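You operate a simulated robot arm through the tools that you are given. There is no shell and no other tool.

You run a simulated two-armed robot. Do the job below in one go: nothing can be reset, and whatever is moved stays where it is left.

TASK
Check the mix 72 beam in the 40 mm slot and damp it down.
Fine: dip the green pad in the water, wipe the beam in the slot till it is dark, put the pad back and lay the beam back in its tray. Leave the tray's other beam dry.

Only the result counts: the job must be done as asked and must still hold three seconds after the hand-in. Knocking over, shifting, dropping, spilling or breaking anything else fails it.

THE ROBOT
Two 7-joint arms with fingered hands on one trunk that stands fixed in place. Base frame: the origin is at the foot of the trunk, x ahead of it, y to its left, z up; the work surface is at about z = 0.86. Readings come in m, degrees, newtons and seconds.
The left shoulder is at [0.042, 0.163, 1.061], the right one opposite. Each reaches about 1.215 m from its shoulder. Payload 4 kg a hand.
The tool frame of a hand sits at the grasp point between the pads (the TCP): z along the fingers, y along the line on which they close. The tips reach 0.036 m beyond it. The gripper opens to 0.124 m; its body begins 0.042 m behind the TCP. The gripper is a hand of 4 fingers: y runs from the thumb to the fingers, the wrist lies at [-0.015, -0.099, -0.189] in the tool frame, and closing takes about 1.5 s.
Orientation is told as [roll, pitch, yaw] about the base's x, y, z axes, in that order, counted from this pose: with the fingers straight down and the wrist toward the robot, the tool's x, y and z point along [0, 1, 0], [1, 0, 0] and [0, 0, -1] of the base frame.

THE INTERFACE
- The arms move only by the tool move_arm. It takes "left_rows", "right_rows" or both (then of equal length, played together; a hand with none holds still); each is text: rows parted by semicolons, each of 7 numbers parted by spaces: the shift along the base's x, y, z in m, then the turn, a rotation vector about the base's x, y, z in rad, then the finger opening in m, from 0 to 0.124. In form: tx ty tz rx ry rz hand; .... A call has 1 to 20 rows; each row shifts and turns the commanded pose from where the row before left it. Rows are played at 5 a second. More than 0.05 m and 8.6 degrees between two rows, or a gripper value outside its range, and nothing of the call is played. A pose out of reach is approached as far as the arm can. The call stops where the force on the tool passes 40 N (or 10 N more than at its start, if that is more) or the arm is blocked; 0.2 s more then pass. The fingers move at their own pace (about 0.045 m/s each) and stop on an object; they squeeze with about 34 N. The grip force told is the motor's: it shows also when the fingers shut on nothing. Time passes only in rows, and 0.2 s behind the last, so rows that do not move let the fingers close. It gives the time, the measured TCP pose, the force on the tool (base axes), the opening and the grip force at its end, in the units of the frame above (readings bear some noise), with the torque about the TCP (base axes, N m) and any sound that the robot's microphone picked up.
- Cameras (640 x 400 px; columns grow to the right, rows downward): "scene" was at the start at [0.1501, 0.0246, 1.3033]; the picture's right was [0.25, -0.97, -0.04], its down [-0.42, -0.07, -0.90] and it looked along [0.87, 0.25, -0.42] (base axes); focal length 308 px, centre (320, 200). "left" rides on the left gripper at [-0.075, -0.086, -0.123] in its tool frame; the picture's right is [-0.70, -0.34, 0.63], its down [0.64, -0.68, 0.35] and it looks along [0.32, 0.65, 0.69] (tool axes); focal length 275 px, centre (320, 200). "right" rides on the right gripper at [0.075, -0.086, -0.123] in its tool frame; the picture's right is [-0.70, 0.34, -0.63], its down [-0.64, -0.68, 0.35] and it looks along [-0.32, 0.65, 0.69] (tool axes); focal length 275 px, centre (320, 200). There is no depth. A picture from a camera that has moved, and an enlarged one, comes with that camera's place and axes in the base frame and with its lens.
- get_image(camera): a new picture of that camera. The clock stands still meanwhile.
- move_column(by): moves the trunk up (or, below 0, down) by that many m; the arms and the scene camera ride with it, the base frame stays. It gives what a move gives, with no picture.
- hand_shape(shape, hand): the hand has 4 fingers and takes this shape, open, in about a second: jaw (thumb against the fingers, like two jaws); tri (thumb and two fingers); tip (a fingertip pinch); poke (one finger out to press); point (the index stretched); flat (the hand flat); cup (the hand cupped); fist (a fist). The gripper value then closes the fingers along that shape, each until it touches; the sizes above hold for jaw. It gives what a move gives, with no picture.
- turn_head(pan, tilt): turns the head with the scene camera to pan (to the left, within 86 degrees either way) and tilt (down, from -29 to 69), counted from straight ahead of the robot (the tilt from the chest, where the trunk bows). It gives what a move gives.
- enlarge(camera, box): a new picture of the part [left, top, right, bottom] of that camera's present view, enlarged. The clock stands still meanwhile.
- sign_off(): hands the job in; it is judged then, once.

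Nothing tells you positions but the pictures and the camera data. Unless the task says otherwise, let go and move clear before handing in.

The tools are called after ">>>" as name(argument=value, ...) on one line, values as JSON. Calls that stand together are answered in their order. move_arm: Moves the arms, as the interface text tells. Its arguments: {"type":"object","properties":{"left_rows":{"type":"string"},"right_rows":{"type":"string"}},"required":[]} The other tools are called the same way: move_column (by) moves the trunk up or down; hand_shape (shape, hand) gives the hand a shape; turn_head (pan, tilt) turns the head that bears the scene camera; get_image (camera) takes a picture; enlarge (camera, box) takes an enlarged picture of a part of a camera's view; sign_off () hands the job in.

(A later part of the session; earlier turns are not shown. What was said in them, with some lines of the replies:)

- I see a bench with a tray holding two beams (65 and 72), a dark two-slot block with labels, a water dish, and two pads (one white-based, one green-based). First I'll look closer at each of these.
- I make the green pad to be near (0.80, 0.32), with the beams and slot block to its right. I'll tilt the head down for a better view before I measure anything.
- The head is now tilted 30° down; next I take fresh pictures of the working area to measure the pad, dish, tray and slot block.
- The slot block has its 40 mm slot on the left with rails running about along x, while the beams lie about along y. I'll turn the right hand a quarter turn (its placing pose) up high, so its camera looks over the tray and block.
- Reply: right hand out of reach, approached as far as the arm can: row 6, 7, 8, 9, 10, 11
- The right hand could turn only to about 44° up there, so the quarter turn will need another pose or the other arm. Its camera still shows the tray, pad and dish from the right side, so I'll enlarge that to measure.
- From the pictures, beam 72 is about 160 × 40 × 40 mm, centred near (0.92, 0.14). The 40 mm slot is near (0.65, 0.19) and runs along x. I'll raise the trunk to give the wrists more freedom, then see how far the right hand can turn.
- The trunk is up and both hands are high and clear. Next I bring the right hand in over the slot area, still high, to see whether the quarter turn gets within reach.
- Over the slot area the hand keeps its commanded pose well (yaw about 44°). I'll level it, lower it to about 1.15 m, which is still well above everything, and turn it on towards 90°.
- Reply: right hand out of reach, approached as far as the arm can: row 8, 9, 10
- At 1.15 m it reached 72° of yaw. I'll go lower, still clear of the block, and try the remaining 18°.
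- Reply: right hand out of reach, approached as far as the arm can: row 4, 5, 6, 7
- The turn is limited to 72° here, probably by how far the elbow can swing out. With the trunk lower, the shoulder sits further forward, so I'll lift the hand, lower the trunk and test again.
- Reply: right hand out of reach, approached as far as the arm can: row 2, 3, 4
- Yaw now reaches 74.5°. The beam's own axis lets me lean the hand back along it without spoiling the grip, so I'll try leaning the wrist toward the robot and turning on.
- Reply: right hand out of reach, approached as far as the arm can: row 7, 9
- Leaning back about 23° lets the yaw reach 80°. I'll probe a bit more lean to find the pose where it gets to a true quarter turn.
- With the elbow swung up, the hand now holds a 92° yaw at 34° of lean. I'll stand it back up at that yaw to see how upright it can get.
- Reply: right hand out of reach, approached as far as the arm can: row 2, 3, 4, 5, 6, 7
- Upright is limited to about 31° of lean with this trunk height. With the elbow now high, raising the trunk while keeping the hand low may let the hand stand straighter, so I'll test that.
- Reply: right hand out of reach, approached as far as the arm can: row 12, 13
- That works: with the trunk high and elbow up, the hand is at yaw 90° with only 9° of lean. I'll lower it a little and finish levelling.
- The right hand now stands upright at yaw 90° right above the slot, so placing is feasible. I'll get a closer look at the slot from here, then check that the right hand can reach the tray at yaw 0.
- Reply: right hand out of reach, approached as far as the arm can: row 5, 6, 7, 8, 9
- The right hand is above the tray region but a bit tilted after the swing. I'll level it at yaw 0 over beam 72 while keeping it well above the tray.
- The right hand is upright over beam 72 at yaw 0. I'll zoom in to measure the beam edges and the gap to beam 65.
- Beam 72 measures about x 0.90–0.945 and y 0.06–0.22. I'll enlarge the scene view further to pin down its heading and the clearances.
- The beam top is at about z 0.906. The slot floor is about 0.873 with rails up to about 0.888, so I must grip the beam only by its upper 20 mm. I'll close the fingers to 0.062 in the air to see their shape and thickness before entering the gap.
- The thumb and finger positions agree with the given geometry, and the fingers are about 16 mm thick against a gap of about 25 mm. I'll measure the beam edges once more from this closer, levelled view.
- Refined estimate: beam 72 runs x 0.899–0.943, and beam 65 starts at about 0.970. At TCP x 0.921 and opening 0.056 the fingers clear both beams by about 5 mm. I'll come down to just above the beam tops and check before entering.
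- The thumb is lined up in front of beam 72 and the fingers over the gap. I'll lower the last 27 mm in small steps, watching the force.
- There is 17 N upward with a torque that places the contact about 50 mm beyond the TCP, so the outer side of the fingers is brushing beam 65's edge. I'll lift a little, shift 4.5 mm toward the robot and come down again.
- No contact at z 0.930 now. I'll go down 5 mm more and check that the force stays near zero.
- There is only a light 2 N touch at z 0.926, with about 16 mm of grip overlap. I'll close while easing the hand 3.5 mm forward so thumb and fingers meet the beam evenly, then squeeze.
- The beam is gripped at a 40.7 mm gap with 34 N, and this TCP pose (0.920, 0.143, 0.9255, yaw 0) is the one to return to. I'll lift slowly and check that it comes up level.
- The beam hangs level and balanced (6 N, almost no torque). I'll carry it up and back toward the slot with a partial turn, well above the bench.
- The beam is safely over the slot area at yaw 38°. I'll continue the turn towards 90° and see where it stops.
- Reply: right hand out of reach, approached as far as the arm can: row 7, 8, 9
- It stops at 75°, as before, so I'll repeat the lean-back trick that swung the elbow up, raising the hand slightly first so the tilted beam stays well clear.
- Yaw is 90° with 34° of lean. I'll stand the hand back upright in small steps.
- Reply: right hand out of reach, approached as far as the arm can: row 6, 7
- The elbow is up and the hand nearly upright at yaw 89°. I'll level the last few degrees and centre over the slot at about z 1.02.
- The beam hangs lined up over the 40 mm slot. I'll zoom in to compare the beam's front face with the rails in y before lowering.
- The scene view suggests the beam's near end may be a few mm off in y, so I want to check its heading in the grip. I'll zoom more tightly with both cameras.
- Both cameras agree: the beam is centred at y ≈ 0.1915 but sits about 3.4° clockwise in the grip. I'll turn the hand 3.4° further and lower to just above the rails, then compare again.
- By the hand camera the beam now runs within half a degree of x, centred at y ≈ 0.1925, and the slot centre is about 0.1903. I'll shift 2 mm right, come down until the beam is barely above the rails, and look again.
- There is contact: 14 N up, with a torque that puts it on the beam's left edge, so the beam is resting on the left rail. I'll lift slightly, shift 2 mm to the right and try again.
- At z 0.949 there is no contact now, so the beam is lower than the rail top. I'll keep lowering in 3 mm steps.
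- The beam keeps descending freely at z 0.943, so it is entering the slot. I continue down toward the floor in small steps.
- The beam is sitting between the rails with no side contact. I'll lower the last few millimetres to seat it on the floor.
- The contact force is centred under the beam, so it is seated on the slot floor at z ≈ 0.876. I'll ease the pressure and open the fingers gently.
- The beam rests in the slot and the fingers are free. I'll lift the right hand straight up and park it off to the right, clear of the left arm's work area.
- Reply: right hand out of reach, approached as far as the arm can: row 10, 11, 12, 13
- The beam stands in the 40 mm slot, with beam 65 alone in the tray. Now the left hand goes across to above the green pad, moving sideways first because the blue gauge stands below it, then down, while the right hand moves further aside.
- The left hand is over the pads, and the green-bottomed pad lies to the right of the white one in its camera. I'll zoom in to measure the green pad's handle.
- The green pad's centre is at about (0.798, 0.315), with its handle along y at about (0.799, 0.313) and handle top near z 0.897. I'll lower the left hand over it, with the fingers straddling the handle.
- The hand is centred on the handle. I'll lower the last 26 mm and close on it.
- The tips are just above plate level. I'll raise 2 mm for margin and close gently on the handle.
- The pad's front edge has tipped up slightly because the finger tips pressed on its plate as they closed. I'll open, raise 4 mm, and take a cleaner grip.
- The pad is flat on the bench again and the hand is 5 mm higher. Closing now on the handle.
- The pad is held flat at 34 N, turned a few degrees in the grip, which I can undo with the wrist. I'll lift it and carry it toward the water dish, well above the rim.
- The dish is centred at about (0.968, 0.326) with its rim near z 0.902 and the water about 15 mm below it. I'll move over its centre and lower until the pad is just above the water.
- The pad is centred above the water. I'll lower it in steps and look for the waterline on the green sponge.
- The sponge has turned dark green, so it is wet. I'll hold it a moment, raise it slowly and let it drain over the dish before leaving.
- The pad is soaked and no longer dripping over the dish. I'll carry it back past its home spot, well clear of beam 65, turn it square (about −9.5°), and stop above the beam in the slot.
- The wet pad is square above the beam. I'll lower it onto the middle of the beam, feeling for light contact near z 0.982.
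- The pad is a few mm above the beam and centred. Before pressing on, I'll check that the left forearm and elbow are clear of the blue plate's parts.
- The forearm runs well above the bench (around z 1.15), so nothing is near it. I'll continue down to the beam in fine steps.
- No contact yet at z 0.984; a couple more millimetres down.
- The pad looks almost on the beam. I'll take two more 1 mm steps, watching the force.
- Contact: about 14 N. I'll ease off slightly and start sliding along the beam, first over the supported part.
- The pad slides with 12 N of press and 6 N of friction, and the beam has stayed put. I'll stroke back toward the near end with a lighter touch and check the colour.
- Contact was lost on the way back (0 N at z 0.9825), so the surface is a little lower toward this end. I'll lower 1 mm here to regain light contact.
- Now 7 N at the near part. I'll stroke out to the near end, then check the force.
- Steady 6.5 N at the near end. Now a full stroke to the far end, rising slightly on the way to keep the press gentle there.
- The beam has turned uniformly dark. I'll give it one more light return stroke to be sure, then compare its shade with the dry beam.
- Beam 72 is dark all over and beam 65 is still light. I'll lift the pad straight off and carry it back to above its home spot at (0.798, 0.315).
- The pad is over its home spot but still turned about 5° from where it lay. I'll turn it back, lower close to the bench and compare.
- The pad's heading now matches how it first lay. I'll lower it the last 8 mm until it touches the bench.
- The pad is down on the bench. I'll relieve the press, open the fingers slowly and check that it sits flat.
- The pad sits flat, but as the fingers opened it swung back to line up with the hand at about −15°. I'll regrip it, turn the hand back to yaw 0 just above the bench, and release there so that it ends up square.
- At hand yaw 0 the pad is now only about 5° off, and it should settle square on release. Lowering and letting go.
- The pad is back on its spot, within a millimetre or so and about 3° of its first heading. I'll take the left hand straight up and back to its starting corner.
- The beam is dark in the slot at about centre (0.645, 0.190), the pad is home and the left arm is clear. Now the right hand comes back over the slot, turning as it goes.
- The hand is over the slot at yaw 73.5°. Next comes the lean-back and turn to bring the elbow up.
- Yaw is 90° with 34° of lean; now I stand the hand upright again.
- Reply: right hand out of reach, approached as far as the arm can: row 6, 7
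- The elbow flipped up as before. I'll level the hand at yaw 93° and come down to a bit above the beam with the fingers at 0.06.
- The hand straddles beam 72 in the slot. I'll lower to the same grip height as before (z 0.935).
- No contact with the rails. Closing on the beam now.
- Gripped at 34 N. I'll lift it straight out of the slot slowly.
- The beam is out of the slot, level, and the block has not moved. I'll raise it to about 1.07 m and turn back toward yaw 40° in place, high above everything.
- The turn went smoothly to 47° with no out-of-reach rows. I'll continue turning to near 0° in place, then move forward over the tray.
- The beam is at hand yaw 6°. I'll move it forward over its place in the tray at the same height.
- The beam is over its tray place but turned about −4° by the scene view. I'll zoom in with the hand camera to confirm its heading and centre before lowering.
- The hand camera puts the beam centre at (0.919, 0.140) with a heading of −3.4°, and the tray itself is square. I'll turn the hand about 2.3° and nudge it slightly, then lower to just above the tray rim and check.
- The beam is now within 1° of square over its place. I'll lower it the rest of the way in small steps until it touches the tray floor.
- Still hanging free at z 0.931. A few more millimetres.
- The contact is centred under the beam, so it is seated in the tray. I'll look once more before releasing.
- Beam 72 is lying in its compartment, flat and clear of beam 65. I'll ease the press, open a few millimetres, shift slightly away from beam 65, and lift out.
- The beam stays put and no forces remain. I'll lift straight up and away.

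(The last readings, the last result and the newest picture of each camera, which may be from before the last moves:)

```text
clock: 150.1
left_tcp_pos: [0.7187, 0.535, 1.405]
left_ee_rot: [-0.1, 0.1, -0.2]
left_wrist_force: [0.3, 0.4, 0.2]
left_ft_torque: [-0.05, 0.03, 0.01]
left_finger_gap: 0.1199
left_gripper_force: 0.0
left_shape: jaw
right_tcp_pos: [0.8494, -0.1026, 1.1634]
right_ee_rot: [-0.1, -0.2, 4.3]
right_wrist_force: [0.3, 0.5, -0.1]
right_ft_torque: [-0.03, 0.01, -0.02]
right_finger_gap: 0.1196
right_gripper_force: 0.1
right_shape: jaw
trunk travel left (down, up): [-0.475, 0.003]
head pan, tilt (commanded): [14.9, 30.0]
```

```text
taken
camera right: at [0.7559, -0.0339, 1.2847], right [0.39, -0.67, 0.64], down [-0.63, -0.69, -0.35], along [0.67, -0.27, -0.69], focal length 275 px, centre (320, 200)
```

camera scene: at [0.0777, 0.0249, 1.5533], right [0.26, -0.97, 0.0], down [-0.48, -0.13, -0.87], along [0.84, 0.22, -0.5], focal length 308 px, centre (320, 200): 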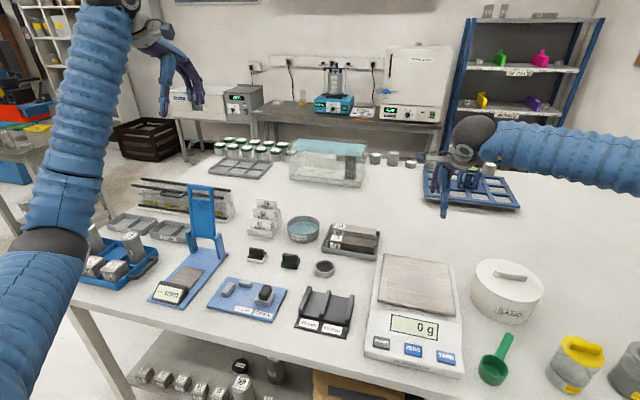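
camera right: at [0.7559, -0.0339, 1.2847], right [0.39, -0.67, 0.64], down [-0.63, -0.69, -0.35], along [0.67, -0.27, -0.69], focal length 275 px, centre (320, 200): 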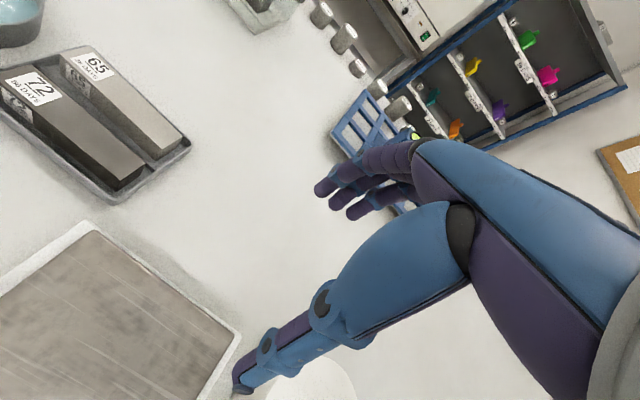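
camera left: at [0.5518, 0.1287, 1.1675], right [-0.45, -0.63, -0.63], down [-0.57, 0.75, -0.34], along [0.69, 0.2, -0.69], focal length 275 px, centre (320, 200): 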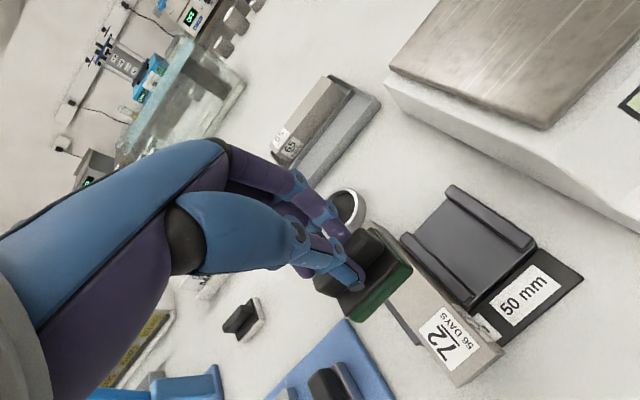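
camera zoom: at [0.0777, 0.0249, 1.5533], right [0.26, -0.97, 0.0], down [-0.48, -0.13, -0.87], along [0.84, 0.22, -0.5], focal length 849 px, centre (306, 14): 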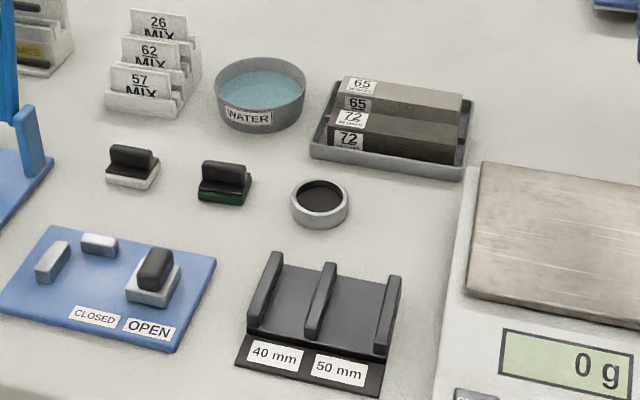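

Everything looks in place: beam 72 dark in the tray, beam 65 light, pad home. A last close check of the tray and the slot block before handing in.

>>> enlarge(camera="scene", box=[315, 210, 395, 270])

>>> enlarge(camera="scene", box=[290, 280, 360, 340])

>>> enlarge(camera="scene", box=[240, 205, 340, 285])

>>> enlarge(camera="right", box=[0, 20, 200, 210])

```text
6.67 times, centred on (355, 240) of scene
camera zoom: at [0.0777, 0.0249, 1.5533], right [0.26, -0.97, 0.0], down [-0.48, -0.13, -0.87], along [0.84, 0.22, -0.5], focal length 2051 px, centre (87, -67)
```

zoom: 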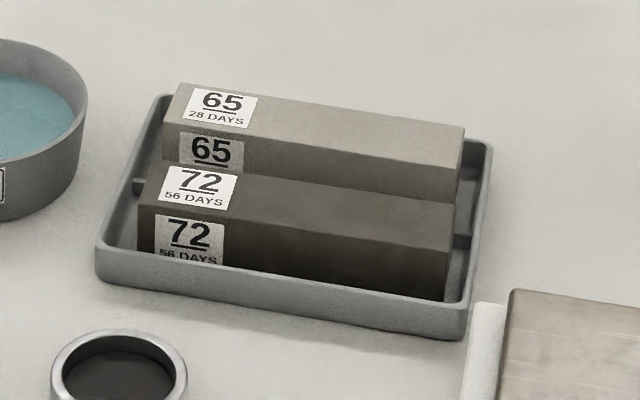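

```text
6.67 times, centred on (325, 310) of scene
camera zoom: at [0.0777, 0.0249, 1.5533], right [0.26, -0.97, 0.0], down [-0.48, -0.13, -0.87], along [0.84, 0.22, -0.5], focal length 2051 px, centre (287, -533)
```

zoom: 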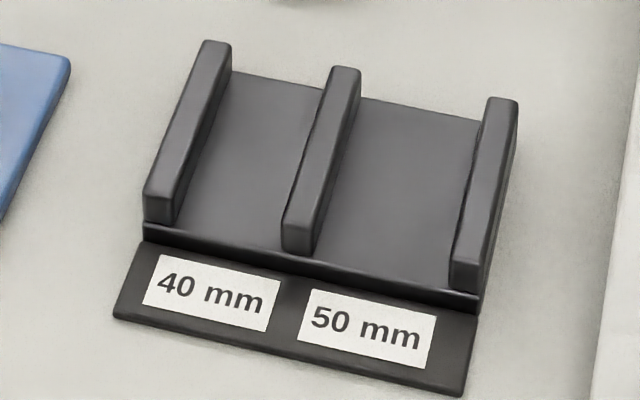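

```text
5.00 times, centred on (290, 245) of scene
camera zoom: at [0.0777, 0.0249, 1.5533], right [0.26, -0.97, 0.0], down [-0.48, -0.13, -0.87], along [0.84, 0.22, -0.5], focal length 1538 px, centre (470, -25)
```

zoom: 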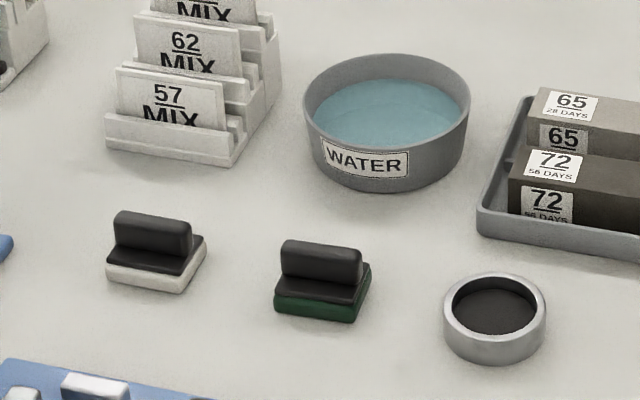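

```text
2.11 times, centred on (100, 115) of right
camera zoom: at [0.7559, -0.0339, 1.2847], right [0.39, -0.67, 0.64], down [-0.63, -0.69, -0.35], along [0.67, -0.27, -0.69], focal length 580 px, centre (783, 379)
```

zoom: 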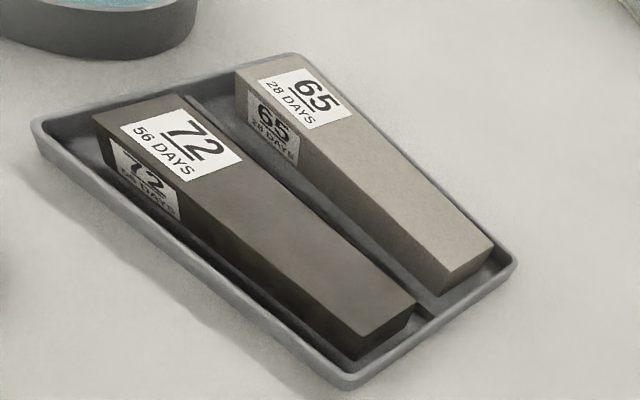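

The slot block, dish and beam 65 look unmoved. Beam 72 lies flat and dark in its tray, the green pad is back on its spot, and both hands are clear, so I'm handing in.

>>> sign_off()

```text
The job is handed in.
```

The job is done and handed in: beam 72 was dipped-pad wiped in the 40 mm slot until it was dark all over. It fits the slot and now lies flat in its tray again.

- **Beam 65:** it is still light and dry in the tray.
- **Green pad:** it is back on its spot, a millimetre or so out and turned about 3° from how it first lay.
- **Beam 72:** it sits a few millimetres from where it first lay, within its own side of the tray.
- **Knocks:** on the first reach for beam 72, the fingers pressed on beam 65's top edge with about 17 N. I saw no movement of it afterwards.
- **Everything else:** in the last pictures the slot block, water dish and other items on the bench look where they were. Both hands are open and clear.
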